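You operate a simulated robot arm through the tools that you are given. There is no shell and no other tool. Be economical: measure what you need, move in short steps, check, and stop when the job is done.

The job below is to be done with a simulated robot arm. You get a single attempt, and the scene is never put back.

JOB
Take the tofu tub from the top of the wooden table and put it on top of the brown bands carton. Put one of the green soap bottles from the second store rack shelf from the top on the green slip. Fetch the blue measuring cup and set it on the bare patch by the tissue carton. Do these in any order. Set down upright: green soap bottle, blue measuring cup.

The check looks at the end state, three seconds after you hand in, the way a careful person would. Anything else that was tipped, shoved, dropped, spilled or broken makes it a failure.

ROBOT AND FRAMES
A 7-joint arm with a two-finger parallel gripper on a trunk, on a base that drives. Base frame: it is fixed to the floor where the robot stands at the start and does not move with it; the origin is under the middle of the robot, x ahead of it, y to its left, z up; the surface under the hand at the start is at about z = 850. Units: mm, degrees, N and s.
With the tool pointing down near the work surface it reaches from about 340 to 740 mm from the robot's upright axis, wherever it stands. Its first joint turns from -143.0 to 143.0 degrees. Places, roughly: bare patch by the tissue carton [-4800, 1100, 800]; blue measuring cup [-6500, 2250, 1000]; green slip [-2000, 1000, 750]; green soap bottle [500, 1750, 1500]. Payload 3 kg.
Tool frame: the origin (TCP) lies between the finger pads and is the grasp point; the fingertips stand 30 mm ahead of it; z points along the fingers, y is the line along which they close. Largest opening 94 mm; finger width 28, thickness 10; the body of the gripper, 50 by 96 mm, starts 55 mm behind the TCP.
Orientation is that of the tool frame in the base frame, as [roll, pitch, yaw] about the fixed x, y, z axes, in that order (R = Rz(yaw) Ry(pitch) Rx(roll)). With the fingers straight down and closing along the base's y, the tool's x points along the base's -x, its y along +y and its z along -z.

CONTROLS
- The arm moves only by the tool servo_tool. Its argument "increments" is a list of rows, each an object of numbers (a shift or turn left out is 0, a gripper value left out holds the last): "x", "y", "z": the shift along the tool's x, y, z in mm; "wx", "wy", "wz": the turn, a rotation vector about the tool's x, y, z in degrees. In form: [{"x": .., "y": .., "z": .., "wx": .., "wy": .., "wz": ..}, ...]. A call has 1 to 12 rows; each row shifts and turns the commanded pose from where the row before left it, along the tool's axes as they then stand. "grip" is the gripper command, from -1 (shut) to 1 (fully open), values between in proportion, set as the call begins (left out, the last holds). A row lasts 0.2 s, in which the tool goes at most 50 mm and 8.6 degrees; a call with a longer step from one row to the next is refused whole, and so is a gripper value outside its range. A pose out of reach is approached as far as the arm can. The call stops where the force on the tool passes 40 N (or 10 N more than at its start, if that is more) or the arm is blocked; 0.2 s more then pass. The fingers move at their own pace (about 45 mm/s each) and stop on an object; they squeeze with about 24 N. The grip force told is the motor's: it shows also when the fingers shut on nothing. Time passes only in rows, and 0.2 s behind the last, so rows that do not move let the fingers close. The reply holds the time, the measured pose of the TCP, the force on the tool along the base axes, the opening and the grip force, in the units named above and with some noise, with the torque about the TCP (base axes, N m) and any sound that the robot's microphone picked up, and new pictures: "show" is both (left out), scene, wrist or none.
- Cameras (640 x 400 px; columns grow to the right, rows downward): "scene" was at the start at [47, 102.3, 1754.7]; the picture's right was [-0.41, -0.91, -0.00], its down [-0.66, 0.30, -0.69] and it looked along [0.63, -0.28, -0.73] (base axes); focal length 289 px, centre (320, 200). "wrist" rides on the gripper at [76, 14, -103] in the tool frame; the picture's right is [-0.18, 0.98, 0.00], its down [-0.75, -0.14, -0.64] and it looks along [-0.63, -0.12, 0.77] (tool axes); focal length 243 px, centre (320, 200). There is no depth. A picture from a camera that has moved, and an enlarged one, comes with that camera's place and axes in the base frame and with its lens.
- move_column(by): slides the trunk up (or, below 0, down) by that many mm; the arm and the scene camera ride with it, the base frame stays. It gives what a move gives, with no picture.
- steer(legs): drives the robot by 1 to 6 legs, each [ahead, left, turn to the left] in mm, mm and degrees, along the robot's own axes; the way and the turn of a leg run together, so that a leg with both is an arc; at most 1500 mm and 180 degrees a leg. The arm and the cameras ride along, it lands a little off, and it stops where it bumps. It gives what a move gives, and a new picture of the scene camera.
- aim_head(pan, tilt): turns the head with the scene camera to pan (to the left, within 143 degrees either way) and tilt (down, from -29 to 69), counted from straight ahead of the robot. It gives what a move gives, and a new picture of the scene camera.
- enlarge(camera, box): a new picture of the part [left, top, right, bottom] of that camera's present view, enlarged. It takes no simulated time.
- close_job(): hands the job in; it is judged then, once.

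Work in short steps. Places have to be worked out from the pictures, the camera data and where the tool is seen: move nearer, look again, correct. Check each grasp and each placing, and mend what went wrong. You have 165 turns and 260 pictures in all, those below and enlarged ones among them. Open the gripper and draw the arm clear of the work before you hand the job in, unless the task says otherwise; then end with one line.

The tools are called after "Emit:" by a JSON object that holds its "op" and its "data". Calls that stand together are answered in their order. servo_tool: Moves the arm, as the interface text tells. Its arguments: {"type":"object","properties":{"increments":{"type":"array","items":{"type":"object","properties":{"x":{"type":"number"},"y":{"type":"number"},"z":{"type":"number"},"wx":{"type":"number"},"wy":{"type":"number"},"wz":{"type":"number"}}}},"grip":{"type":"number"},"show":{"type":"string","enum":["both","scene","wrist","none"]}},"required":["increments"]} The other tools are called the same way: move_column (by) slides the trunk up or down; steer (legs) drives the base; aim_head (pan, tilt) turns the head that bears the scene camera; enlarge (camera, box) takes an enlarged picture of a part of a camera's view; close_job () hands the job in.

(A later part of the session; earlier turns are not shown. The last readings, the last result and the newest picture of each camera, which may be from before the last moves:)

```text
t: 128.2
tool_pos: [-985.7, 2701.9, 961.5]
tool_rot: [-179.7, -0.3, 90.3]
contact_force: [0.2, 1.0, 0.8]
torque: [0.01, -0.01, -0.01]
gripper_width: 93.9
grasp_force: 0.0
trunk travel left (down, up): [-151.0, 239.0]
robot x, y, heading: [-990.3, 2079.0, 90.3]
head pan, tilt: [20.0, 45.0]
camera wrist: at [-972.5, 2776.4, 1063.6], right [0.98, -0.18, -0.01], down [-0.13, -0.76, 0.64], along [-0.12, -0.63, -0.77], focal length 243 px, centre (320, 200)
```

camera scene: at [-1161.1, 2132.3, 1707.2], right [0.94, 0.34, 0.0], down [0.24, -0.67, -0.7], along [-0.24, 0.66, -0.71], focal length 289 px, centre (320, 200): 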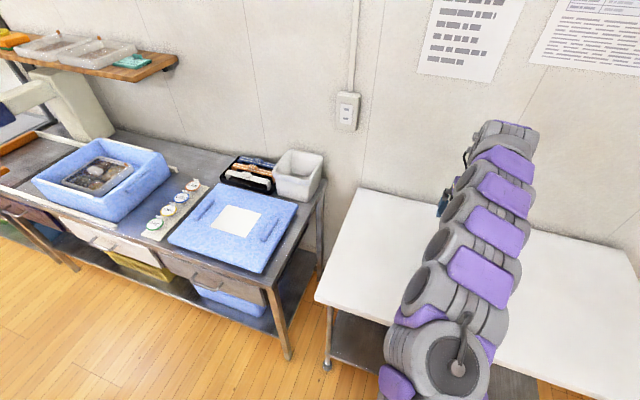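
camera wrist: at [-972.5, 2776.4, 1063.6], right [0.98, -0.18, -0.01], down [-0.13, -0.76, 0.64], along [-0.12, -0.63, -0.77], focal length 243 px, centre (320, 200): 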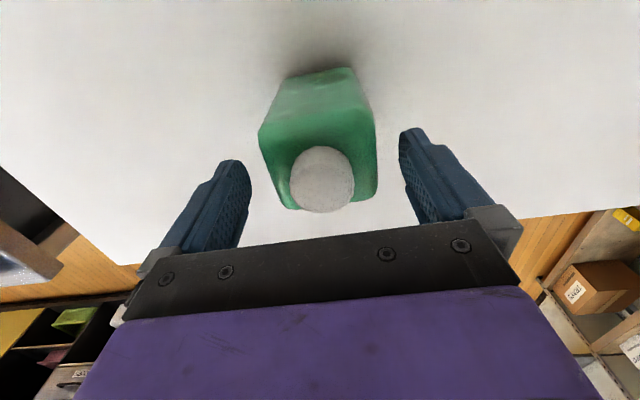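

Aligned. Lower 42 mm in small steps and close.

Emit:
{"op": "servo_tool", "data": {"increments": [{"z": 12}, {"z": 10}, {"z": 10}, {"z": 8}, {}], "show": "wrist"}}

Emit:
{"op": "servo_tool", "data": {"increments": [{}, {}, {}, {}], "grip": -1, "show": "wrist"}}

```text
t: 129.4
tool_pos: [-986.8, 2701.4, 921.1]
tool_rot: [-179.7, -0.3, 90.3]
contact_force: [0.4, -0.2, -0.1]
torque: [0.02, -0.02, -0.02]
gripper_width: 94.3
grasp_force: 0.1
trunk travel left (down, up): [-151.0, 239.0]
robot x, y, heading: [-990.0, 2079.8, 90.0]
head pan, tilt: [20.0, 45.0]
camera wrist: at [-972.9, 2776.0, 1023.2], right [0.98, -0.18, -0.01], down [-0.13, -0.76, 0.64], along [-0.12, -0.63, -0.77], focal length 243 px, centre (320, 200)
```

wrist: 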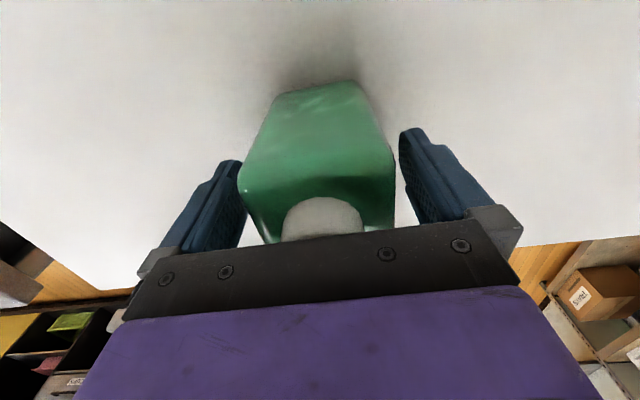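

```text
t: 130.4
tool_pos: [-986.7, 2701.0, 919.6]
tool_rot: [-179.7, -0.4, 90.3]
contact_force: [0.7, 0.4, 0.4]
torque: [-0.06, -0.17, -0.03]
gripper_width: 66.4
grasp_force: 23.9
trunk travel left (down, up): [-151.0, 239.0]
robot x, y, heading: [-991.8, 2080.9, 90.2]
head pan, tilt: [20.0, 45.0]
camera wrist: at [-972.8, 2776.1, 1023.3], right [0.98, -0.18, -0.01], down [-0.13, -0.76, 0.64], along [-0.12, -0.63, -0.77], focal length 243 px, centre (320, 200)
```

wrist: 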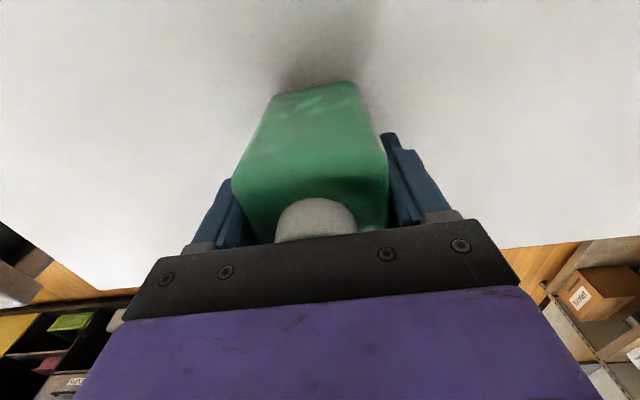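

Firm top-down grip; bottle bottom is 72 mm below TCP. Lift, retract, then drive round to face the island.

Emit:
{"op": "servo_tool", "data": {"increments": [{"z": -10}, {"z": -30}, {"z": -45}, {"z": -45}, {"z": -45}, {"z": -45}, {"z": -45, "x": -20}, {"z": -35, "x": -35}, {"x": -45}, {"x": -45}, {"x": -35}], "show": "wrist"}}

Emit:
{"op": "steer", "data": {"legs": [[-230, 0, 0], [0, 0, 180], [0, -790, 0]]}}

```text
t: 132.8
tool_pos: [-982.1, 2519.6, 1218.6]
tool_rot: [-179.8, -0.5, 90.4]
contact_force: [-0.5, 0.2, -2.4]
torque: [-0.02, -0.03, 0.02]
gripper_width: 66.3
grasp_force: 23.9
trunk travel left (down, up): [-151.0, 239.0]
robot x, y, heading: [-991.8, 2081.4, 90.1]
head pan, tilt: [20.0, 45.0]
camera wrist: at [-967.1, 2594.6, 1321.9], right [0.98, -0.18, -0.01], down [-0.13, -0.76, 0.64], along [-0.12, -0.63, -0.77], focal length 243 px, centre (320, 200)
```

wrist: 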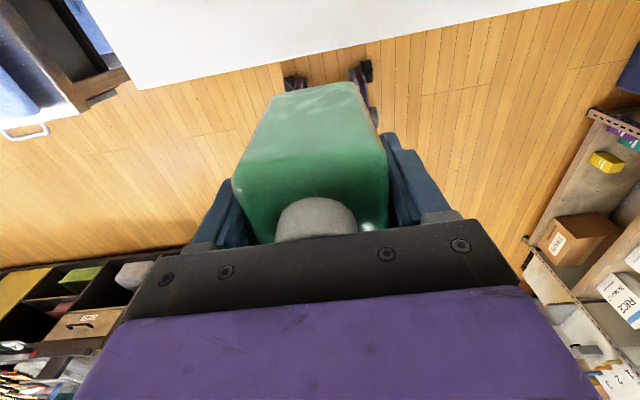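

```text
t: 145.8
tool_pos: [-1771.4, 1380.6, 1219.6]
tool_rot: [-179.9, -0.3, -88.1]
contact_force: [0.1, 0.7, -3.3]
torque: [-0.01, 0.0, 0.0]
gripper_width: 66.2
grasp_force: 23.6
trunk travel left (down, up): [-151.0, 239.0]
robot x, y, heading: [-1780.0, 1822.7, -88.4]
head pan, tilt: [20.0, 45.0]
camera scene: at [-1606.1, 1774.3, 1707.2], right [-0.93, -0.37, 0.0], down [-0.26, 0.66, -0.71], along [0.26, -0.66, -0.71], focal length 289 px, centre (320, 200)
```

scene: 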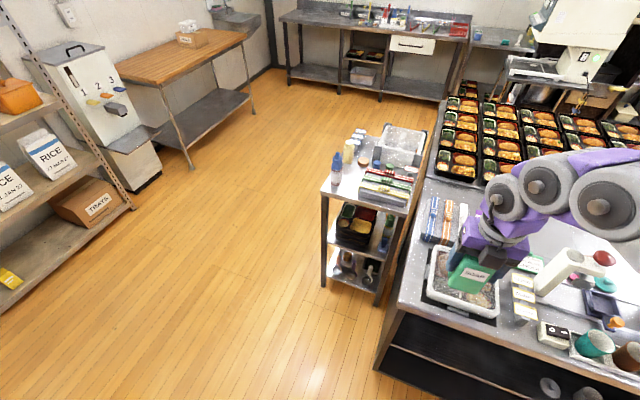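

Approach the island edge: ahead 155 mm with a small heading fix, then look at the card.

Emit:
{"op": "steer", "data": {"legs": [[155, 0, -1.6]]}}

Emit:
{"op": "aim_head", "data": {"pan": -8, "tilt": 50}}

```text
t: 147.2
tool_pos: [-1783.8, 1222.9, 1217.7]
tool_rot: [-179.7, -0.3, -89.4]
contact_force: [-0.1, 0.4, -2.9]
torque: [0.04, 0.02, 0.02]
gripper_width: 66.3
grasp_force: 24.1
trunk travel left (down, up): [-151.0, 239.0]
robot x, y, heading: [-1773.4, 1660.6, -90.0]
head pan, tilt: [20.0, 45.0]
camera scene: at [-1609.7, 1612.0, 1707.7], right [-0.94, -0.35, 0.0], down [-0.24, 0.67, -0.71], along [0.25, -0.66, -0.71], focal length 289 px, centre (320, 200)
```

scene: 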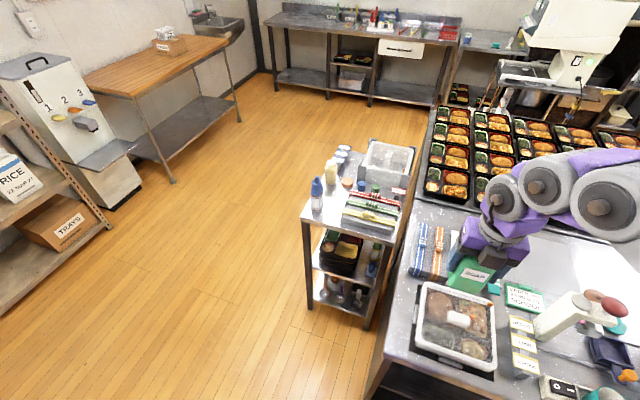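

```text
t: 148.1
tool_pos: [-1782.7, 1225.2, 1218.5]
tool_rot: [-179.7, -0.4, -89.5]
contact_force: [-0.2, 0.6, -2.3]
torque: [0.01, 0.02, 0.0]
gripper_width: 66.4
grasp_force: 23.8
trunk travel left (down, up): [-151.0, 239.0]
robot x, y, heading: [-1779.0, 1664.5, -89.6]
head pan, tilt: [-8.0, 50.0]
camera scene: at [-1646.2, 1613.8, 1700.6], right [-0.99, 0.13, 0.0], down [0.1, 0.76, -0.64], along [-0.09, -0.64, -0.77], focal length 289 px, centre (320, 200)
```

scene: 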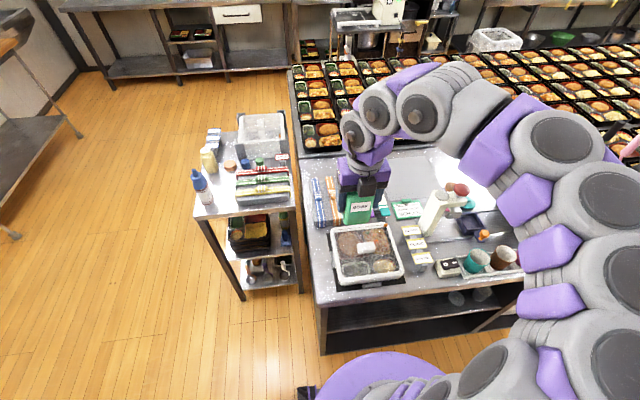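

Emit:
{"op": "enlarge", "data": {"camera": "scene", "box": [330, 160, 490, 260]}}

```text
4.00 times, centred on (410, 210) of scene
camera zoom: at [-1646.2, 1613.8, 1700.6], right [-0.99, 0.13, 0.0], down [0.1, 0.76, -0.64], along [-0.09, -0.64, -0.77], focal length 1157 px, centre (-40, 160)
```

zoom: 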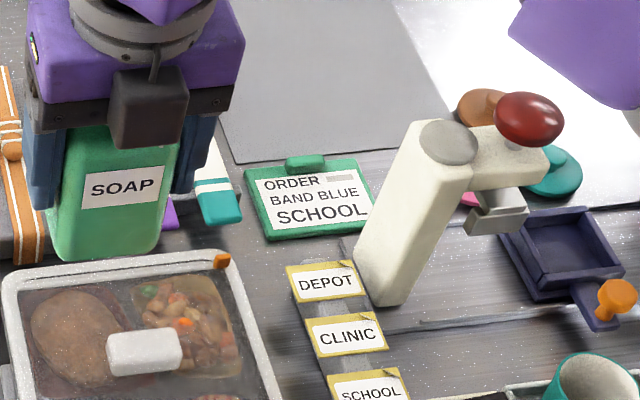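

Card centre ≈ (-2060, ~1010). Move over it at the current height (bottle bottom 1147, above the machine).

Emit:
{"op": "servo_tool", "data": {"increments": [{"x": 26, "y": 34}, {"x": 26, "y": 34}, {"x": 26, "y": 34}, {"x": 26, "y": 34}, {"x": 26, "y": 34}, {"x": 26, "y": 34}, {"x": 26, "y": 34}, {"x": 26, "y": 34}, {}]}}

```text
t: 150.1
tool_pos: [-2035.8, 1044.1, 1219.0]
tool_rot: [-179.8, -0.9, -89.5]
contact_force: [0.2, 1.5, -2.0]
torque: [-0.05, 0.01, -0.03]
gripper_width: 66.3
grasp_force: 23.6
out of reach, approached as far as the arm can: row 8
trunk travel left (down, up): [-151.0, 239.0]
robot x, y, heading: [-1777.2, 1663.3, -89.6]
head pan, tilt: [-8.0, 50.0]
camera scene: at [-1650.4, 1615.8, 1701.1], right [-0.99, 0.13, 0.0], down [0.1, 0.76, -0.64], along [-0.08, -0.64, -0.77], focal length 289 px, centre (320, 200)
camera wrist: at [-2050.0, 969.3, 1322.6], right [-0.98, 0.18, -0.01], down [0.13, 0.76, 0.63], along [0.12, 0.62, -0.77], focal length 243 px, centre (320, 200)
```

scene: 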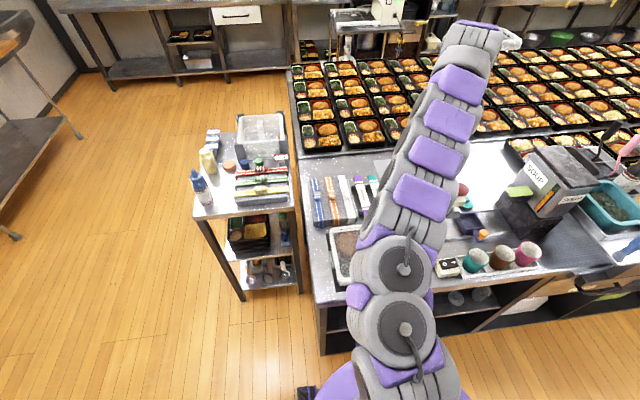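
wrist: 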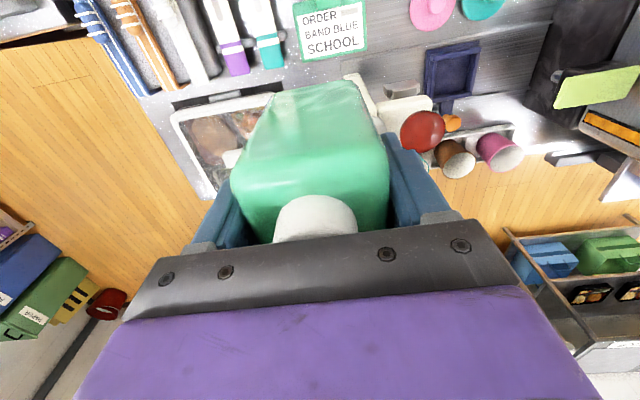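

Wrist view puts the card at ≈(-2056, 1005). Reach is limiting; raise the trunk 150 (better downward reach, forearm higher), shift the base 80 mm toward -x, then extend.

Emit:
{"op": "move_column", "data": {"by": 150}}

Emit:
{"op": "steer", "data": {"legs": [[0, -80, 0]]}}

Emit:
{"op": "servo_tool", "data": {"increments": [{"z": 40, "y": -20}, {"z": 40, "y": -20}, {"z": 40, "y": -20}, {"z": 20, "x": 20}, {"x": 20}, {}]}}

```text
t: 151.8
tool_pos: [-2034.0, 1040.1, 1365.9]
tool_rot: [-179.8, -0.4, -89.6]
contact_force: [-0.5, 0.6, -2.9]
torque: [-0.01, 0.0, -0.02]
gripper_width: 66.3
grasp_force: 23.8
trunk travel left (down, up): [-301.0, 89.0]
robot x, y, heading: [-1775.2, 1664.3, -90.0]
head pan, tilt: [-8.0, 50.0]
```

```text
t: 152.9
tool_pos: [-2058.3, 1038.7, 1376.6]
tool_rot: [178.8, -0.7, -88.7]
contact_force: [4.3, -0.5, 0.9]
torque: [0.09, 0.24, 0.05]
gripper_width: 66.1
grasp_force: 24.0
trunk travel left (down, up): [-301.0, 89.0]
robot x, y, heading: [-1847.3, 1667.1, -90.0]
head pan, tilt: [-8.0, 50.0]
camera scene: at [-1687.8, 1613.7, 1848.3], right [-0.99, 0.13, 0.02], down [0.09, 0.76, -0.64], along [-0.1, -0.64, -0.77], focal length 289 px, centre (320, 200)
```

scene: 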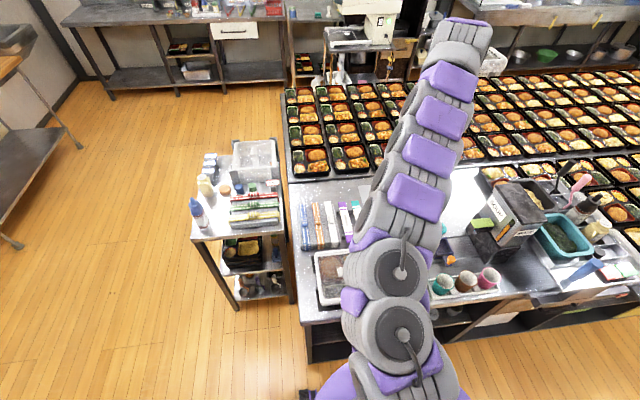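

```text
t: 154.5
tool_pos: [-2027.1, 1001.2, 1235.5]
tool_rot: [179.6, -0.8, -89.0]
contact_force: [0.1, 0.0, -3.4]
torque: [0.03, 0.06, 0.02]
gripper_width: 66.1
grasp_force: 23.9
trunk travel left (down, up): [-301.0, 89.0]
robot x, y, heading: [-1852.0, 1660.4, -89.5]
head pan, tilt: [-8.0, 50.0]
stopped in row 6: the arm was blocked; the commanded pose is now the measured one
camera scene: at [-1742.3, 1609.8, 1851.8], right [-0.99, 0.14, -0.01], down [0.11, 0.76, -0.64], along [-0.08, -0.63, -0.77], focal length 289 px, centre (320, 200)
camera wrist: at [-2039.0, 925.2, 1339.5], right [-0.99, 0.17, 0.0], down [0.13, 0.77, 0.63], along [0.1, 0.62, -0.78], focal length 243 px, centre (320, 200)
```

scene: 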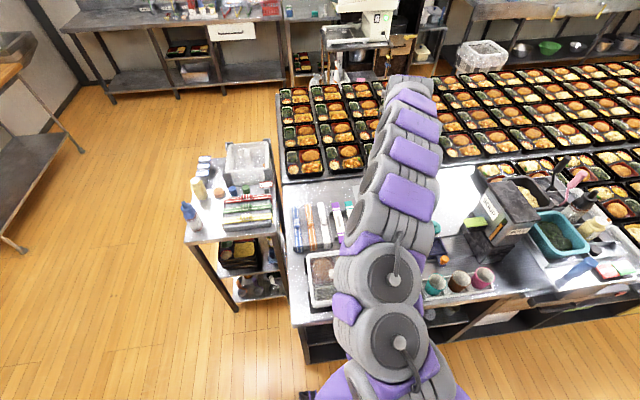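
wrist: 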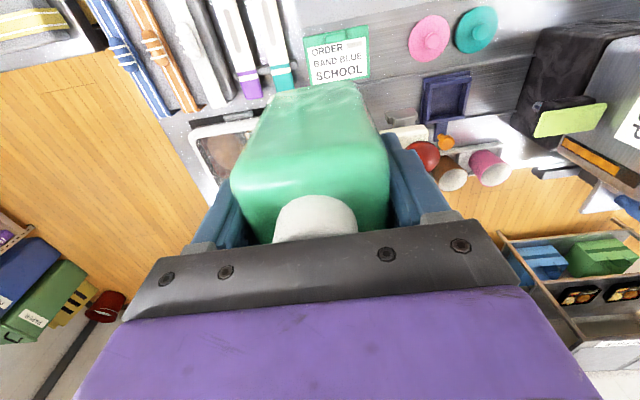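

The base seems to have wobbled while the arm moved. Let it settle and re-read.

Emit:
{"op": "servo_tool", "data": {"increments": [{}, {}, {}, {}, {}], "show": "wrist"}}

```text
t: 155.7
tool_pos: [-2014.2, 1000.4, 1238.0]
tool_rot: [179.2, -1.1, -88.9]
contact_force: [1.0, 0.0, -2.7]
torque: [0.04, -0.01, 0.03]
gripper_width: 66.4
grasp_force: 24.1
trunk travel left (down, up): [-301.0, 89.0]
robot x, y, heading: [-1850.7, 1661.6, -89.8]
head pan, tilt: [-8.0, 50.0]
camera wrist: at [-2025.5, 924.8, 1342.1], right [-0.99, 0.17, 0.01], down [0.14, 0.77, 0.63], along [0.09, 0.62, -0.78], focal length 243 px, centre (320, 200)
```

wrist: 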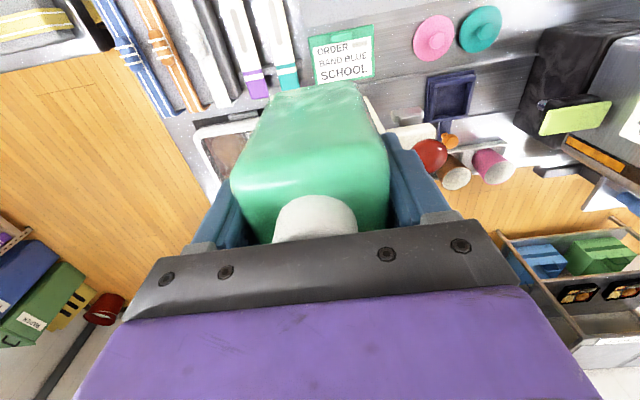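

Emit:
{"op": "servo_tool", "data": {"increments": [{}, {}, {}, {}, {}], "show": "scene"}}

Emit:
{"op": "aim_head", "data": {"pan": 0, "tilt": 69}}

```text
t: 156.9
tool_pos: [-2049.2, 1000.7, 1235.0]
tool_rot: [-179.8, -1.0, -89.1]
contact_force: [0.2, 0.3, -2.5]
torque: [0.02, 0.02, 0.0]
gripper_width: 66.5
grasp_force: 23.9
trunk travel left (down, up): [-301.0, 89.0]
robot x, y, heading: [-1857.6, 1663.5, -89.7]
head pan, tilt: [-8.0, 50.0]
camera scene: at [-1748.8, 1609.2, 1851.9], right [-0.99, 0.13, -0.01], down [0.11, 0.76, -0.64], along [-0.08, -0.63, -0.77], focal length 289 px, centre (320, 200)
```

scene: 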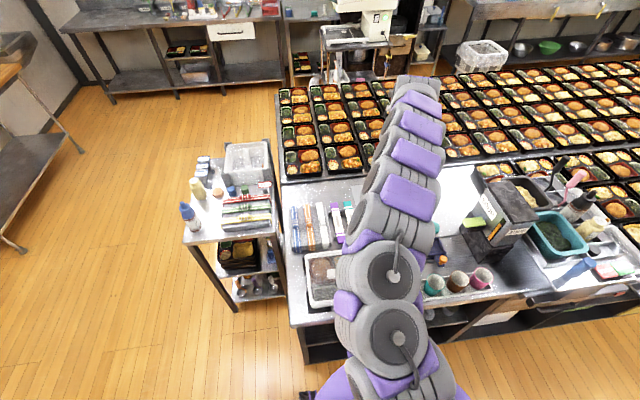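

```text
t: 157.7
tool_pos: [-2044.2, 999.6, 1234.2]
tool_rot: [-179.9, -0.9, -89.3]
contact_force: [-0.6, -0.2, -3.6]
torque: [0.01, -0.02, 0.0]
gripper_width: 66.1
grasp_force: 23.9
trunk travel left (down, up): [-301.0, 89.0]
robot x, y, heading: [-1856.1, 1665.7, -89.6]
head pan, tilt: [0.0, 68.8]
camera scene: at [-1729.7, 1629.5, 1829.7], right [-1.0, 0.0, -0.01], down [0.0, 0.93, -0.36], along [0.01, -0.36, -0.93], focal length 289 px, centre (320, 200)
```

scene: 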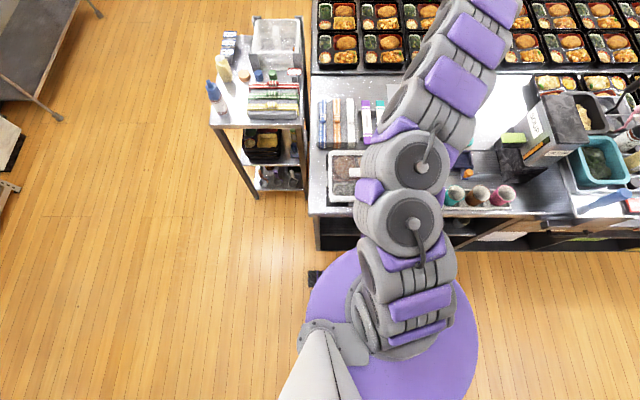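

Emit:
{"op": "servo_tool", "data": {"increments": [{}, {}, {}, {}, {}, {}, {}, {}, {}, {}, {}, {}], "show": "wrist"}}

```text
t: 160.3
tool_pos: [-2036.2, 1000.4, 1234.7]
tool_rot: [179.8, -0.9, -89.1]
contact_force: [-0.1, -0.1, -3.3]
torque: [0.01, -0.07, 0.0]
gripper_width: 66.1
grasp_force: 23.8
trunk travel left (down, up): [-301.0, 89.0]
robot x, y, heading: [-1853.7, 1663.4, -89.7]
head pan, tilt: [0.0, 68.8]
camera wrist: at [-2048.8, 925.2, 1338.9], right [-0.99, 0.17, 0.0], down [0.13, 0.77, 0.63], along [0.11, 0.62, -0.78], focal length 243 px, centre (320, 200)
```

wrist: 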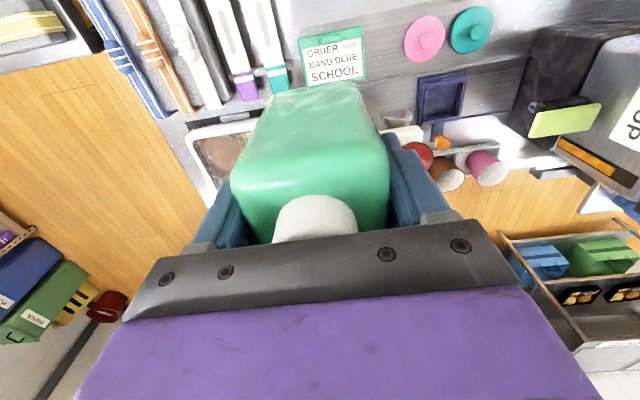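

Settled. Card at ≈(-2055, 1001); aim for (-2053, 1005) to avoid the clip tab. Shift and descend 120 mm, then recheck.

Emit:
{"op": "servo_tool", "data": {"increments": [{"x": -4, "y": 8}, {"y": 8}, {"z": 30}, {"z": 30}, {"z": 30}, {"z": 30}, {}, {}], "show": "wrist"}}

```text
t: 162.1
tool_pos: [-2054.0, 1014.2, 1127.0]
tool_rot: [179.8, -0.9, -89.1]
contact_force: [-0.6, 0.5, -3.1]
torque: [0.01, -0.02, 0.01]
gripper_width: 66.3
grasp_force: 24.2
out of reach, approached as far as the arm can: row 5, 6
trunk travel left (down, up): [-301.0, 89.0]
robot x, y, heading: [-1852.9, 1661.4, -89.7]
head pan, tilt: [0.0, 68.8]
camera wrist: at [-2066.7, 939.5, 1231.0], right [-0.99, 0.17, 0.0], down [0.13, 0.77, 0.63], along [0.1, 0.62, -0.78], focal length 243 px, centre (320, 200)
```

wrist: 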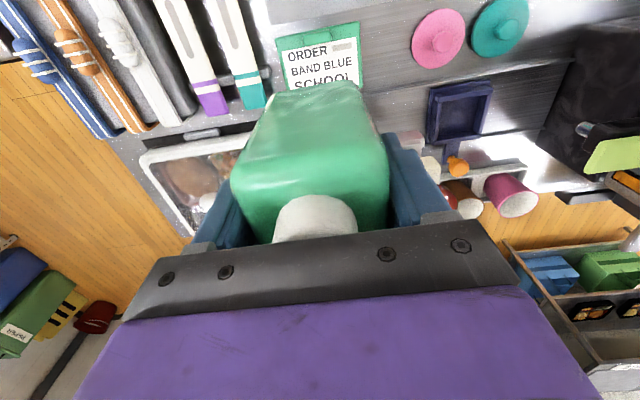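

Use the trunk to descend vertically by 90 mm, then correct (-y 8 mm, -x 4 mm) and look.

Emit:
{"op": "move_column", "data": {"by": -90}}

Emit:
{"op": "servo_tool", "data": {"increments": [{"x": 4, "y": 2}, {"x": 4, "y": 1}, {}, {}]}}

```text
t: 163.4
tool_pos: [-2053.9, 1015.8, 1038.4]
tool_rot: [179.6, -0.9, -89.1]
contact_force: [-0.2, 0.1, -3.0]
torque: [0.06, 0.01, 0.02]
gripper_width: 66.2
grasp_force: 24.1
trunk travel left (down, up): [-211.0, 179.0]
robot x, y, heading: [-1851.6, 1660.6, -90.0]
head pan, tilt: [0.0, 68.8]
```

```text
t: 164.4
tool_pos: [-2053.7, 1014.3, 1036.9]
tool_rot: [179.7, -1.0, -89.1]
contact_force: [0.3, 0.7, -3.1]
torque: [0.03, 0.0, 0.01]
gripper_width: 66.5
grasp_force: 23.9
out of reach, approached as far as the arm can: row 1, 2
trunk travel left (down, up): [-211.0, 179.0]
robot x, y, heading: [-1850.9, 1662.4, -89.9]
head pan, tilt: [0.0, 68.8]
camera scene: at [-1713.1, 1630.2, 1738.7], right [-1.0, -0.01, 0.0], down [0.0, 0.93, -0.36], along [0.0, -0.36, -0.93], focal length 289 px, centre (320, 200)
camera wrist: at [-2065.9, 939.4, 1141.1], right [-0.99, 0.17, 0.0], down [0.13, 0.77, 0.63], along [0.1, 0.62, -0.78], focal length 243 px, centre (320, 200)
```

scene: 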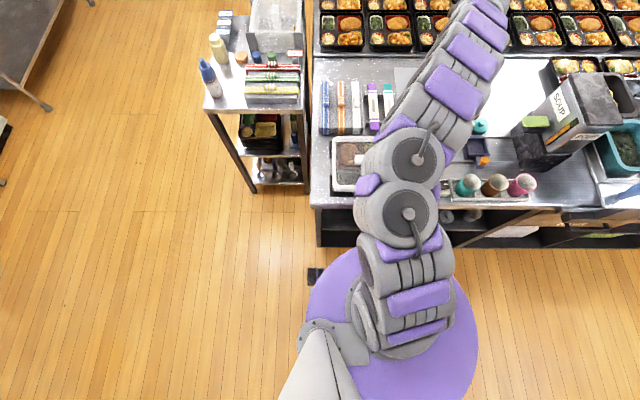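
wrist: 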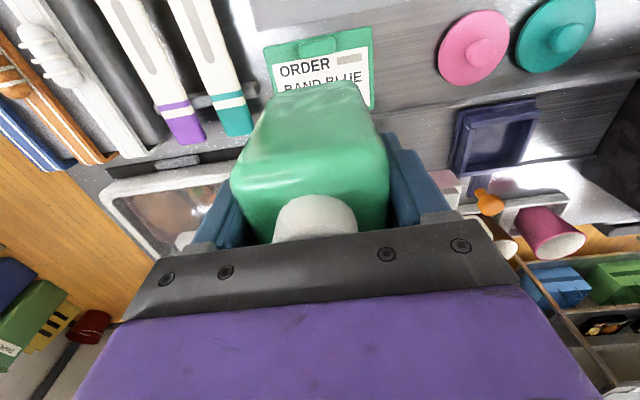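

Card spans x -2112…-2004, y 965…1048 (tab at the -y edge); the bottle footprint at (-2054, 1014) lies within it. Continue down with the trunk.

Emit:
{"op": "move_column", "data": {"by": -85}}

Emit:
{"op": "servo_tool", "data": {"increments": [{}]}}

```text
t: 165.6
tool_pos: [-2053.0, 1015.5, 953.0]
tool_rot: [179.7, -0.9, -89.1]
contact_force: [0.0, -0.9, -3.2]
torque: [0.04, -0.02, 0.0]
gripper_width: 66.4
grasp_force: 23.8
trunk travel left (down, up): [-126.0, 264.0]
robot x, y, heading: [-1854.8, 1665.5, -90.0]
head pan, tilt: [0.0, 68.8]
```

```text
t: 166.0
tool_pos: [-2053.0, 1015.0, 952.5]
tool_rot: [179.7, -0.9, -89.1]
contact_force: [-0.7, 0.8, -3.6]
torque: [0.01, 0.01, 0.02]
gripper_width: 66.3
grasp_force: 23.8
trunk travel left (down, up): [-126.0, 264.0]
robot x, y, heading: [-1852.6, 1664.8, -89.8]
head pan, tilt: [0.0, 68.8]
camera scene: at [-1713.1, 1630.6, 1653.7], right [-1.0, -0.01, 0.0], down [0.0, 0.93, -0.36], along [0.0, -0.36, -0.93], focal length 289 px, centre (320, 200)
camera wrist: at [-2065.9, 939.6, 1056.2], right [-0.99, 0.17, 0.0], down [0.13, 0.77, 0.63], along [0.1, 0.62, -0.78], focal length 243 px, centre (320, 200)
```

scene: 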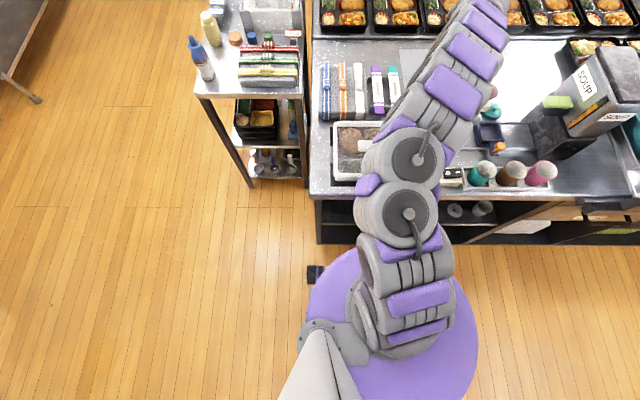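
wrist: 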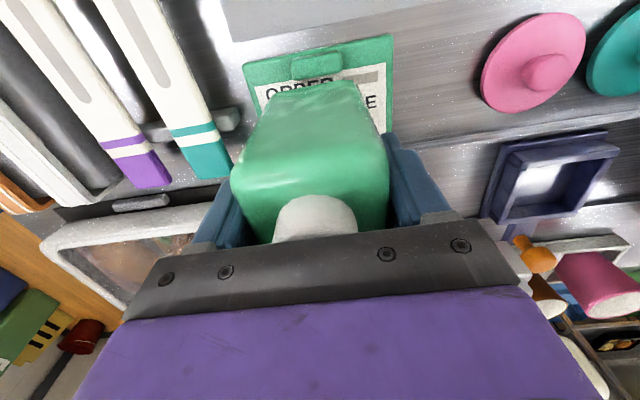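

Good alignment. Lower the trunk 17 mm, then in small steps until contact.

Emit:
{"op": "move_column", "data": {"by": -17}}

Emit:
{"op": "move_column", "data": {"by": -4}}

Emit:
{"op": "move_column", "data": {"by": -3}}

```text
t: 166.6
tool_pos: [-2053.6, 1016.4, 939.4]
tool_rot: [179.4, -1.2, -89.2]
contact_force: [-1.6, 5.8, 31.3]
torque: [-0.9, -0.09, -0.03]
gripper_width: 66.2
grasp_force: 23.7
trunk travel left (down, up): [-109.0, 281.0]
robot x, y, heading: [-1853.2, 1662.4, -89.8]
head pan, tilt: [0.0, 68.8]
```

```text
t: 167.0
tool_pos: [-2053.2, 1014.6, 938.8]
tool_rot: [179.4, -1.6, -89.1]
contact_force: [1.1, 4.6, 22.4]
torque: [-0.58, -0.22, 0.05]
gripper_width: 66.0
grasp_force: 24.2
trunk travel left (down, up): [-107.0, 283.0]
robot x, y, heading: [-1851.0, 1663.2, -89.5]
head pan, tilt: [0.0, 68.8]
stopped: the force on the tool passed its limit at 44 N (the readings are from after the stop); the commanded pose is now the measured one
```

```text
t: 167.4
tool_pos: [-2054.1, 1012.3, 939.3]
tool_rot: [179.3, -2.1, -89.1]
contact_force: [1.4, 3.5, 21.3]
torque: [-0.53, -0.22, 0.04]
gripper_width: 66.3
grasp_force: 23.8
trunk travel left (down, up): [-105.0, 285.0]
robot x, y, heading: [-1852.2, 1663.1, -89.7]
head pan, tilt: [0.0, 68.8]
stopped: the force on the tool passed its limit at 41 N (the readings are from after the stop); the commanded pose is now the measured one
```

Contact at TCP≈939 (surface ≈866). Ease up 3 mm and look.

Emit:
{"op": "move_column", "data": {"by": 3}}

Emit:
{"op": "servo_tool", "data": {"increments": [{}], "show": "wrist"}}

```text
t: 168.0
tool_pos: [-2053.9, 1011.2, 939.9]
tool_rot: [179.4, -1.7, -89.1]
contact_force: [-0.7, 0.1, 12.6]
torque: [-0.51, -0.12, 0.03]
gripper_width: 66.4
grasp_force: 24.4
trunk travel left (down, up): [-108.0, 282.0]
robot x, y, heading: [-1853.7, 1664.4, -89.5]
head pan, tilt: [0.0, 68.8]
```

```text
t: 168.4
tool_pos: [-2053.3, 1009.9, 940.4]
tool_rot: [179.4, -1.7, -89.1]
contact_force: [-0.4, -1.4, 11.2]
torque: [-0.5, -0.13, 0.03]
gripper_width: 66.6
grasp_force: 24.3
trunk travel left (down, up): [-108.0, 282.0]
robot x, y, heading: [-1850.2, 1660.8, -89.9]
head pan, tilt: [0.0, 68.8]
camera wrist: at [-2065.8, 937.2, 1044.2], right [-0.99, 0.17, 0.0], down [0.14, 0.77, 0.62], along [0.1, 0.61, -0.79], focal length 243 px, centre (320, 200)
```

wrist: 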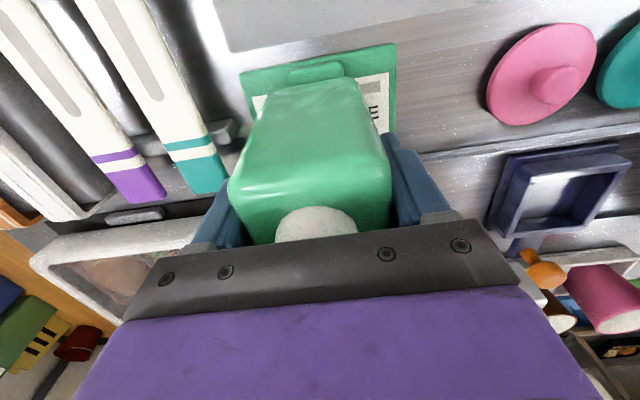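

The bottle's far edge is right at the clip tab. Lift 15 mm, shift 10 mm toward +y, and set down again.

Emit:
{"op": "move_column", "data": {"by": 15}}

Emit:
{"op": "servo_tool", "data": {"increments": [{"x": -5, "wy": 1}, {"x": -5}, {}, {}], "show": "wrist"}}

```text
t: 169.0
tool_pos: [-2055.2, 1010.4, 953.6]
tool_rot: [179.5, -1.6, -89.0]
contact_force: [0.6, -0.1, -2.2]
torque: [0.0, 0.0, 0.02]
gripper_width: 66.3
grasp_force: 23.8
trunk travel left (down, up): [-123.0, 267.0]
robot x, y, heading: [-1854.6, 1663.7, -89.7]
head pan, tilt: [0.0, 68.8]
```

```text
t: 170.0
tool_pos: [-2054.0, 1020.6, 952.5]
tool_rot: [179.5, -2.6, -89.2]
contact_force: [-0.2, 0.1, -3.4]
torque: [-0.01, -0.03, 0.02]
gripper_width: 66.3
grasp_force: 23.6
trunk travel left (down, up): [-123.0, 267.0]
robot x, y, heading: [-1852.5, 1662.2, -89.7]
head pan, tilt: [0.0, 68.8]
camera wrist: at [-2067.2, 948.7, 1059.0], right [-0.99, 0.17, 0.0], down [0.14, 0.78, 0.61], along [0.1, 0.6, -0.8], focal length 243 px, centre (320, 200)
```

wrist: 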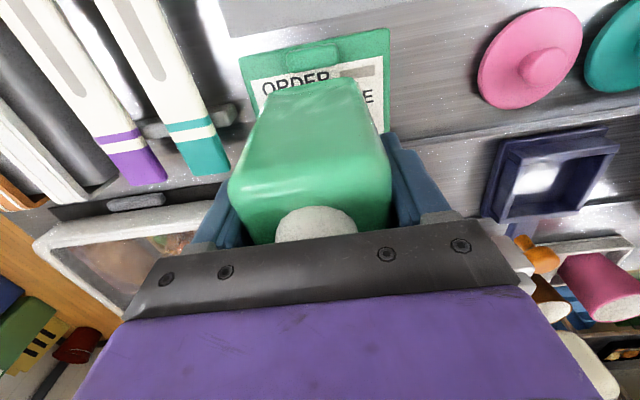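

Undo the tilt (wy -2.6), then lower again.

Emit:
{"op": "servo_tool", "data": {"increments": [{"wy": -2.6}, {}, {}], "show": "none"}}

Emit:
{"op": "move_column", "data": {"by": -10}}

Emit:
{"op": "move_column", "data": {"by": -4}}

Emit:
{"op": "servo_tool", "data": {"increments": [{}], "show": "wrist"}}

```text
t: 170.8
tool_pos: [-2054.5, 1019.8, 953.9]
tool_rot: [179.5, 0.0, -89.1]
contact_force: [-0.3, 0.8, -3.2]
torque: [0.07, 0.02, 0.02]
gripper_width: 66.1
grasp_force: 24.1
trunk travel left (down, up): [-123.0, 267.0]
robot x, y, heading: [-1851.9, 1659.8, -89.6]
head pan, tilt: [0.0, 68.8]
```

```text
t: 171.4
tool_pos: [-2056.3, 1021.1, 943.4]
tool_rot: [179.4, -0.1, -89.1]
contact_force: [0.2, 0.1, -1.8]
torque: [0.0, 0.02, 0.03]
gripper_width: 66.2
grasp_force: 24.1
trunk travel left (down, up): [-113.0, 277.0]
robot x, y, heading: [-1850.0, 1663.9, -89.6]
head pan, tilt: [0.0, 68.8]
```

```text
t: 171.9
tool_pos: [-2054.0, 1020.5, 938.6]
tool_rot: [179.4, -0.2, -89.1]
contact_force: [-0.6, 0.0, -2.9]
torque: [0.03, 0.01, 0.02]
gripper_width: 66.1
grasp_force: 23.9
trunk travel left (down, up): [-109.0, 281.0]
robot x, y, heading: [-1851.6, 1662.9, -89.5]
head pan, tilt: [0.0, 68.8]
```

```text
t: 172.3
tool_pos: [-2053.6, 1019.8, 938.7]
tool_rot: [179.3, -0.1, -89.1]
contact_force: [-0.7, 0.3, -3.8]
torque: [0.04, 0.02, -0.03]
gripper_width: 66.3
grasp_force: 24.5
trunk travel left (down, up): [-109.0, 281.0]
robot x, y, heading: [-1852.7, 1660.4, -89.8]
head pan, tilt: [0.0, 68.8]
camera wrist: at [-2067.4, 943.7, 1041.7], right [-0.99, 0.17, 0.01], down [0.14, 0.76, 0.64], along [0.1, 0.63, -0.77], focal length 243 px, centre (320, 200)
```

wrist: 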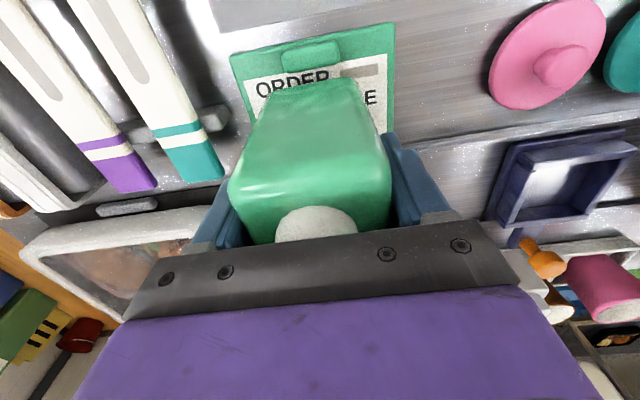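

No contact yet, confirming it was the tab. Continue lowering.

Emit:
{"op": "move_column", "data": {"by": -5}}

Emit:
{"op": "move_column", "data": {"by": -4}}

Emit:
{"op": "move_column", "data": {"by": -3}}

```text
t: 172.8
tool_pos: [-2055.0, 1021.1, 935.4]
tool_rot: [179.4, -0.2, -89.2]
contact_force: [-0.8, -0.1, -2.8]
torque: [0.04, -0.01, 0.01]
gripper_width: 66.1
grasp_force: 23.5
trunk travel left (down, up): [-104.0, 286.0]
robot x, y, heading: [-1852.9, 1661.1, -89.5]
head pan, tilt: [0.0, 68.8]
```

```text
t: 173.4
tool_pos: [-2055.1, 1021.2, 929.9]
tool_rot: [179.4, -0.1, -89.1]
contact_force: [-0.3, 0.6, -4.0]
torque: [0.03, 0.01, 0.0]
gripper_width: 66.5
grasp_force: 24.0
trunk travel left (down, up): [-100.0, 290.0]
robot x, y, heading: [-1853.3, 1660.5, -89.7]
head pan, tilt: [0.0, 68.8]
```

```text
t: 173.9
tool_pos: [-2054.9, 1021.0, 928.3]
tool_rot: [179.4, -0.2, -89.0]
contact_force: [-0.4, 0.1, 3.3]
torque: [0.17, -0.16, 0.0]
gripper_width: 66.4
grasp_force: 24.2
trunk travel left (down, up): [-97.0, 293.0]
robot x, y, heading: [-1852.4, 1660.4, -89.9]
head pan, tilt: [0.0, 68.8]
```

Touching at TCP≈928. Press 1 mm more, then open only to ~82 mm to stay clear of the pens and machine.

Emit:
{"op": "move_column", "data": {"by": -1}}

Emit:
{"op": "servo_tool", "data": {"increments": [{}, {}, {}], "grip": 0.74, "show": "wrist"}}

```text
t: 174.4
tool_pos: [-2054.0, 1021.6, 926.3]
tool_rot: [179.4, -0.2, -89.0]
contact_force: [-0.2, 0.2, 11.4]
torque: [0.28, -0.4, 0.02]
gripper_width: 66.0
grasp_force: 24.4
trunk travel left (down, up): [-96.0, 294.0]
robot x, y, heading: [-1848.8, 1661.4, -89.7]
head pan, tilt: [0.0, 68.8]
```

```text
t: 175.2
tool_pos: [-2053.9, 1020.9, 926.6]
tool_rot: [179.4, 0.0, -89.1]
contact_force: [0.0, -3.4, 11.4]
torque: [0.14, -0.02, 0.02]
gripper_width: 82.0
grasp_force: 0.1
trunk travel left (down, up): [-96.0, 294.0]
robot x, y, heading: [-1854.4, 1662.2, -89.9]
head pan, tilt: [0.0, 68.8]
camera wrist: at [-2067.0, 944.0, 1029.4], right [-0.99, 0.17, 0.01], down [0.14, 0.76, 0.64], along [0.1, 0.63, -0.77], focal length 243 px, centre (320, 200)
```

wrist: 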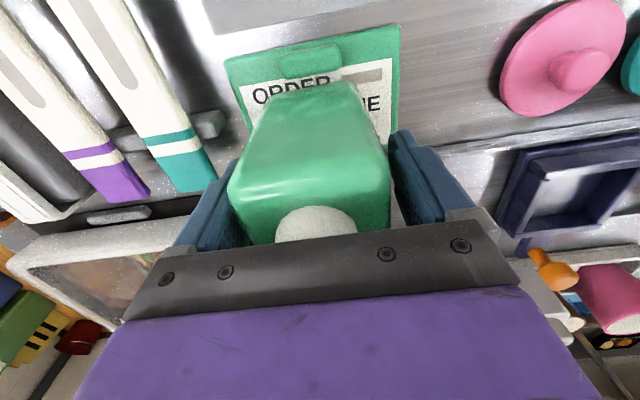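

Released; a residual push (cap touching the palm). Raise the trunk gently 10 mm, then 150 mm.

Emit:
{"op": "move_column", "data": {"by": 6}}

Emit:
{"op": "servo_tool", "data": {"increments": [{}], "show": "wrist"}}

```text
t: 175.8
tool_pos: [-2054.4, 1020.8, 932.0]
tool_rot: [179.4, 0.1, -89.2]
contact_force: [-0.2, 0.2, -0.1]
torque: [-0.01, -0.04, 0.0]
gripper_width: 81.6
grasp_force: 0.0
trunk travel left (down, up): [-102.0, 288.0]
robot x, y, heading: [-1850.1, 1660.7, -89.7]
head pan, tilt: [0.0, 68.8]
```

```text
t: 176.2
tool_pos: [-2054.5, 1020.9, 932.2]
tool_rot: [179.4, 0.0, -89.1]
contact_force: [-0.6, -0.5, -0.4]
torque: [-0.02, 0.01, 0.04]
gripper_width: 81.9
grasp_force: 0.2
trunk travel left (down, up): [-102.0, 288.0]
robot x, y, heading: [-1853.2, 1668.6, -89.4]
head pan, tilt: [0.0, 68.8]
camera wrist: at [-2067.3, 943.8, 1034.7], right [-0.99, 0.17, 0.01], down [0.14, 0.76, 0.64], along [0.1, 0.63, -0.77], focal length 243 px, centre (320, 200)
```

wrist: 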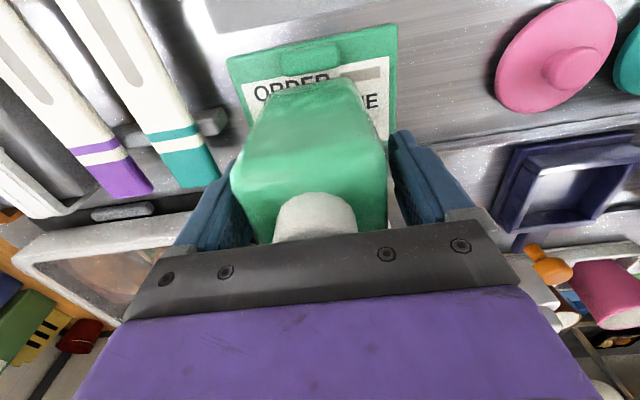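

Free of contact and bottle standing. Raise the trunk 200 mm clear and check.

Emit:
{"op": "move_column", "data": {"by": 220}}

Emit:
{"op": "servo_tool", "data": {"increments": [{"x": -20}, {}], "show": "wrist"}}

```text
t: 178.5
tool_pos: [-2054.5, 1021.0, 1152.6]
tool_rot: [179.3, 0.1, -89.1]
contact_force: [-0.9, -0.3, -0.2]
torque: [0.0, -0.01, -0.01]
gripper_width: 81.6
grasp_force: 0.0
trunk travel left (down, up): [-322.0, 68.0]
robot x, y, heading: [-1854.0, 1660.6, -89.7]
head pan, tilt: [0.0, 68.8]
```

```text
t: 179.1
tool_pos: [-2056.7, 1039.5, 1152.2]
tool_rot: [179.4, 0.0, -89.2]
contact_force: [0.7, 0.2, 0.2]
torque: [0.0, 0.04, -0.01]
gripper_width: 81.8
grasp_force: 0.1
trunk travel left (down, up): [-322.0, 68.0]
robot x, y, heading: [-1852.2, 1663.5, -89.7]
head pan, tilt: [0.0, 68.8]
camera wrist: at [-2068.7, 963.1, 1253.9], right [-0.99, 0.17, 0.01], down [0.14, 0.76, 0.64], along [0.1, 0.63, -0.77], focal length 243 px, centre (320, 200)
```

wrist: 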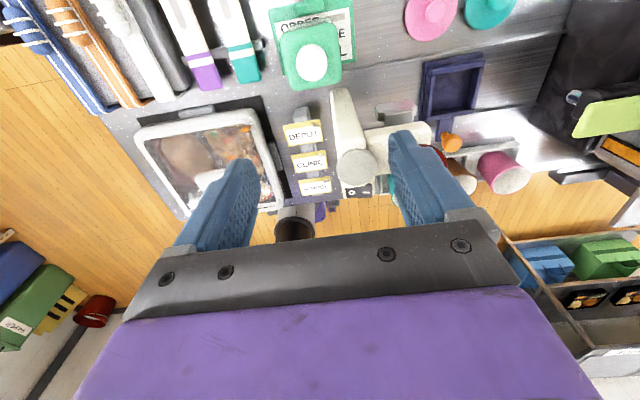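

Bottle is upright on the slip. Retract the arm over the aisle, back off, and head down the aisle toward the measuring cup.

Emit:
{"op": "servo_tool", "data": {"increments": [{"z": -40}, {"z": -40, "y": -10}, {"x": -30, "y": -35}, {"x": -30, "y": -35}, {"x": -30, "y": -35}, {"x": -30, "y": -35}, {"x": -30, "y": -30}, {"x": -30}, {"x": -20}], "show": "none"}}

Emit:
{"op": "steer", "data": {"legs": [[-170, 0, 0]]}}

Emit:
{"op": "aim_head", "data": {"pan": -85, "tilt": 15}}

```text
t: 181.1
tool_pos: [-1876.6, 1244.7, 1228.8]
tool_rot: [179.4, -0.1, -89.2]
contact_force: [0.3, -0.8, 0.4]
torque: [0.02, -0.03, -0.04]
gripper_width: 81.8
grasp_force: 0.0
trunk travel left (down, up): [-322.0, 68.0]
robot x, y, heading: [-1853.5, 1664.5, -89.7]
head pan, tilt: [0.0, 68.8]
```

```text
t: 182.6
tool_pos: [-1880.4, 1416.7, 1230.3]
tool_rot: [179.4, 0.0, -89.3]
contact_force: [-0.2, 0.3, 0.8]
torque: [-0.02, -0.01, 0.02]
gripper_width: 81.9
grasp_force: 0.1
trunk travel left (down, up): [-322.0, 68.0]
robot x, y, heading: [-1855.8, 1833.6, -90.0]
head pan, tilt: [0.0, 68.8]
camera scene: at [-1713.9, 1804.5, 1849.5], right [-1.0, 0.0, 0.0], down [0.0, 0.93, -0.36], along [0.0, -0.36, -0.93], focal length 289 px, centre (320, 200)
```

scene: 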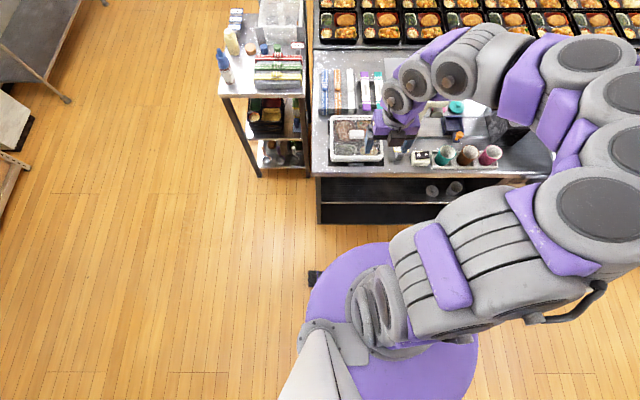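

```text
t: 184.1
tool_pos: [-1879.9, 1417.1, 1230.5]
tool_rot: [179.5, -0.1, -89.3]
contact_force: [1.3, -0.5, 0.0]
torque: [-0.04, -0.01, 0.03]
gripper_width: 81.7
grasp_force: 0.1
trunk travel left (down, up): [-322.0, 68.0]
robot x, y, heading: [-1853.2, 1833.2, -89.8]
head pan, tilt: [-85.0, 15.0]
camera scene: at [-1806.8, 1850.8, 1925.1], right [-0.09, 1.0, 0.0], down [0.26, 0.03, -0.97], along [-0.96, -0.09, -0.26], focal length 289 px, centre (320, 200)
```

scene: 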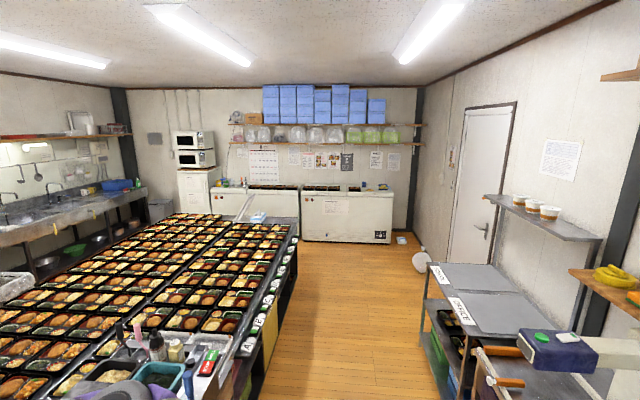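

Tissue carton is at the far end of the island; the cup should be on the right freezer. Enlarge both.

Emit:
{"op": "enlarge", "data": {"camera": "scene", "box": [210, 160, 420, 291]}}

```text
3.05 times, centred on (315, 226) of scene
camera zoom: at [-1806.8, 1850.8, 1925.1], right [-0.09, 1.0, 0.0], down [0.26, 0.03, -0.97], along [-0.96, -0.09, -0.26], focal length 881 px, centre (335, 122)
```

zoom: 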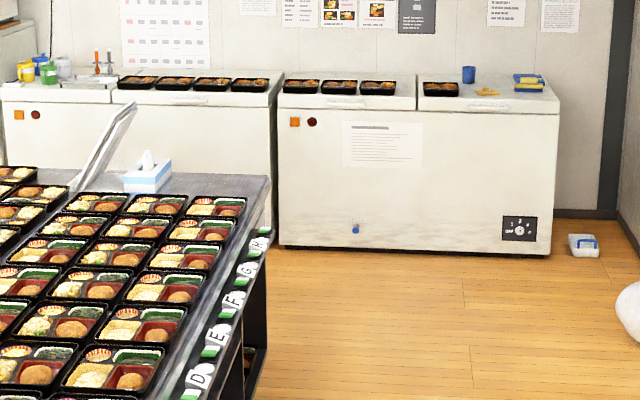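

Blue cup is on the right freezer near [-6500, 2140, ~900]. Lower the trunk a bit for stability, turn to face -x, and drive down the aisle.

Emit:
{"op": "move_column", "data": {"by": -120}}

Emit:
{"op": "steer", "data": {"legs": [[0, 0, -90], [1500, 0, 0], [1500, 0, 0], [500, 0, 0]]}}

Emit:
{"op": "aim_head", "data": {"pan": -15, "tilt": 30}}

```text
t: 185.6
tool_pos: [-1879.0, 1417.4, 1109.4]
tool_rot: [179.4, -0.1, -89.2]
contact_force: [0.1, -0.5, 0.4]
torque: [-0.01, 0.0, 0.01]
gripper_width: 81.7
grasp_force: 0.0
trunk travel left (down, up): [-202.0, 188.0]
robot x, y, heading: [-1856.8, 1835.1, -89.8]
head pan, tilt: [-85.0, 15.0]
```

```text
t: 206.5
tool_pos: [-5761.6, 1975.2, 1109.4]
tool_rot: [179.4, -0.2, 179.1]
contact_force: [-0.2, -0.9, 0.5]
torque: [0.0, 0.0, 0.02]
gripper_width: 81.7
grasp_force: 0.1
trunk travel left (down, up): [-202.0, 188.0]
robot x, y, heading: [-5348.2, 1937.5, 178.8]
head pan, tilt: [-85.0, 15.0]
camera scene: at [-5328.3, 1888.6, 1805.2], right [1.0, 0.06, 0.0], down [0.02, -0.26, -0.97], along [-0.06, 0.96, -0.26], focal length 289 px, centre (320, 200)
```

scene: 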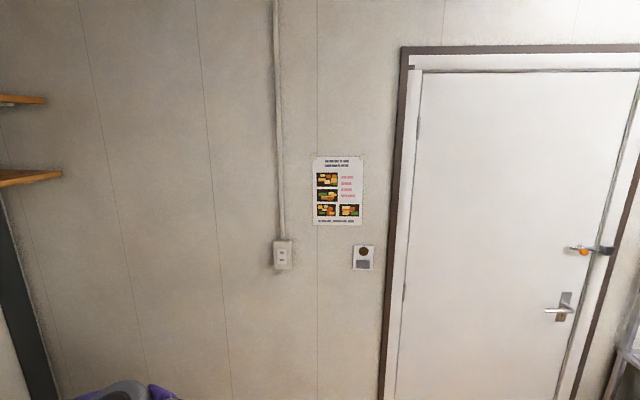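

```text
t: 207.9
tool_pos: [-5761.3, 1975.4, 1109.7]
tool_rot: [179.4, -0.2, 179.1]
contact_force: [0.1, 0.0, 0.0]
torque: [0.0, 0.03, 0.02]
gripper_width: 82.0
grasp_force: 0.1
trunk travel left (down, up): [-202.0, 188.0]
robot x, y, heading: [-5344.4, 1936.4, 178.8]
head pan, tilt: [-15.0, 30.0]
camera scene: at [-5408.3, 1821.2, 1780.9], right [0.28, 0.96, 0.0], down [0.48, -0.14, -0.87], along [-0.83, 0.25, -0.5], focal length 289 px, centre (320, 200)
```

scene: 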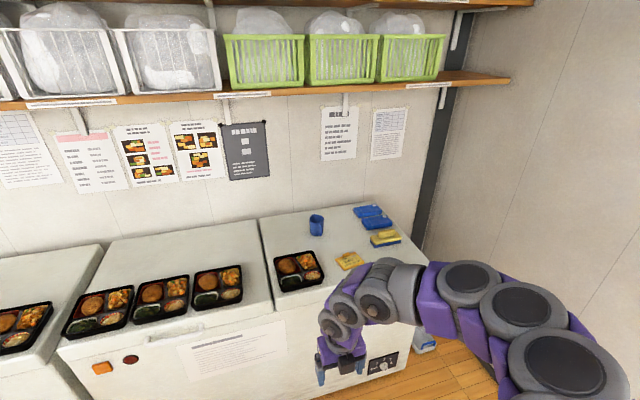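

Triangulated cup ≈[-6603, 2165, ~905]. Freezer front ≈ x -6200. Strafe right 220 mm and approach.

Emit:
{"op": "steer", "data": {"legs": [[0, -225, 1.2], [480, 0, 0]]}}

Emit:
{"op": "aim_head", "data": {"pan": 15, "tilt": 35}}

```text
t: 212.0
tool_pos: [-6244.4, 2176.0, 1109.1]
tool_rot: [179.4, 0.0, -178.9]
contact_force: [0.5, -0.4, -0.6]
torque: [0.0, -0.04, 0.02]
gripper_width: 81.7
grasp_force: 0.0
trunk travel left (down, up): [-202.0, 188.0]
robot x, y, heading: [-5828.3, 2149.7, -179.7]
head pan, tilt: [-15.0, 30.0]
camera scene: at [-5886.9, 2033.6, 1780.8], right [0.25, 0.97, 0.0], down [0.49, -0.13, -0.86], along [-0.84, 0.22, -0.5], focal length 289 px, centre (320, 200)
```

scene: 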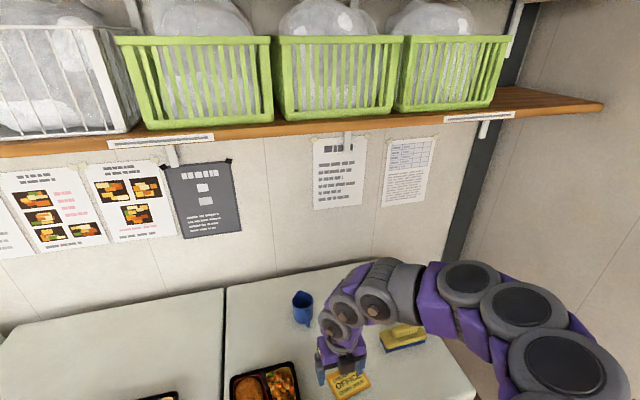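

```text
t: 213.0
tool_pos: [-6242.1, 2175.5, 1109.0]
tool_rot: [179.4, -0.1, -179.0]
contact_force: [0.8, 0.5, 0.4]
torque: [0.01, 0.02, -0.02]
gripper_width: 81.8
grasp_force: 0.0
trunk travel left (down, up): [-202.0, 188.0]
robot x, y, heading: [-5828.1, 2151.0, -179.5]
head pan, tilt: [15.0, 35.0]
camera scene: at [-5883.3, 1987.4, 1773.1], right [-0.27, 0.96, 0.0], down [0.55, 0.15, -0.82], along [-0.79, -0.22, -0.57], focal length 289 px, centre (320, 200)
```

scene: 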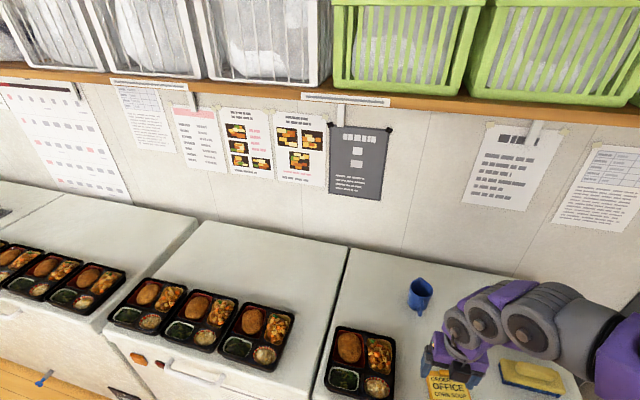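

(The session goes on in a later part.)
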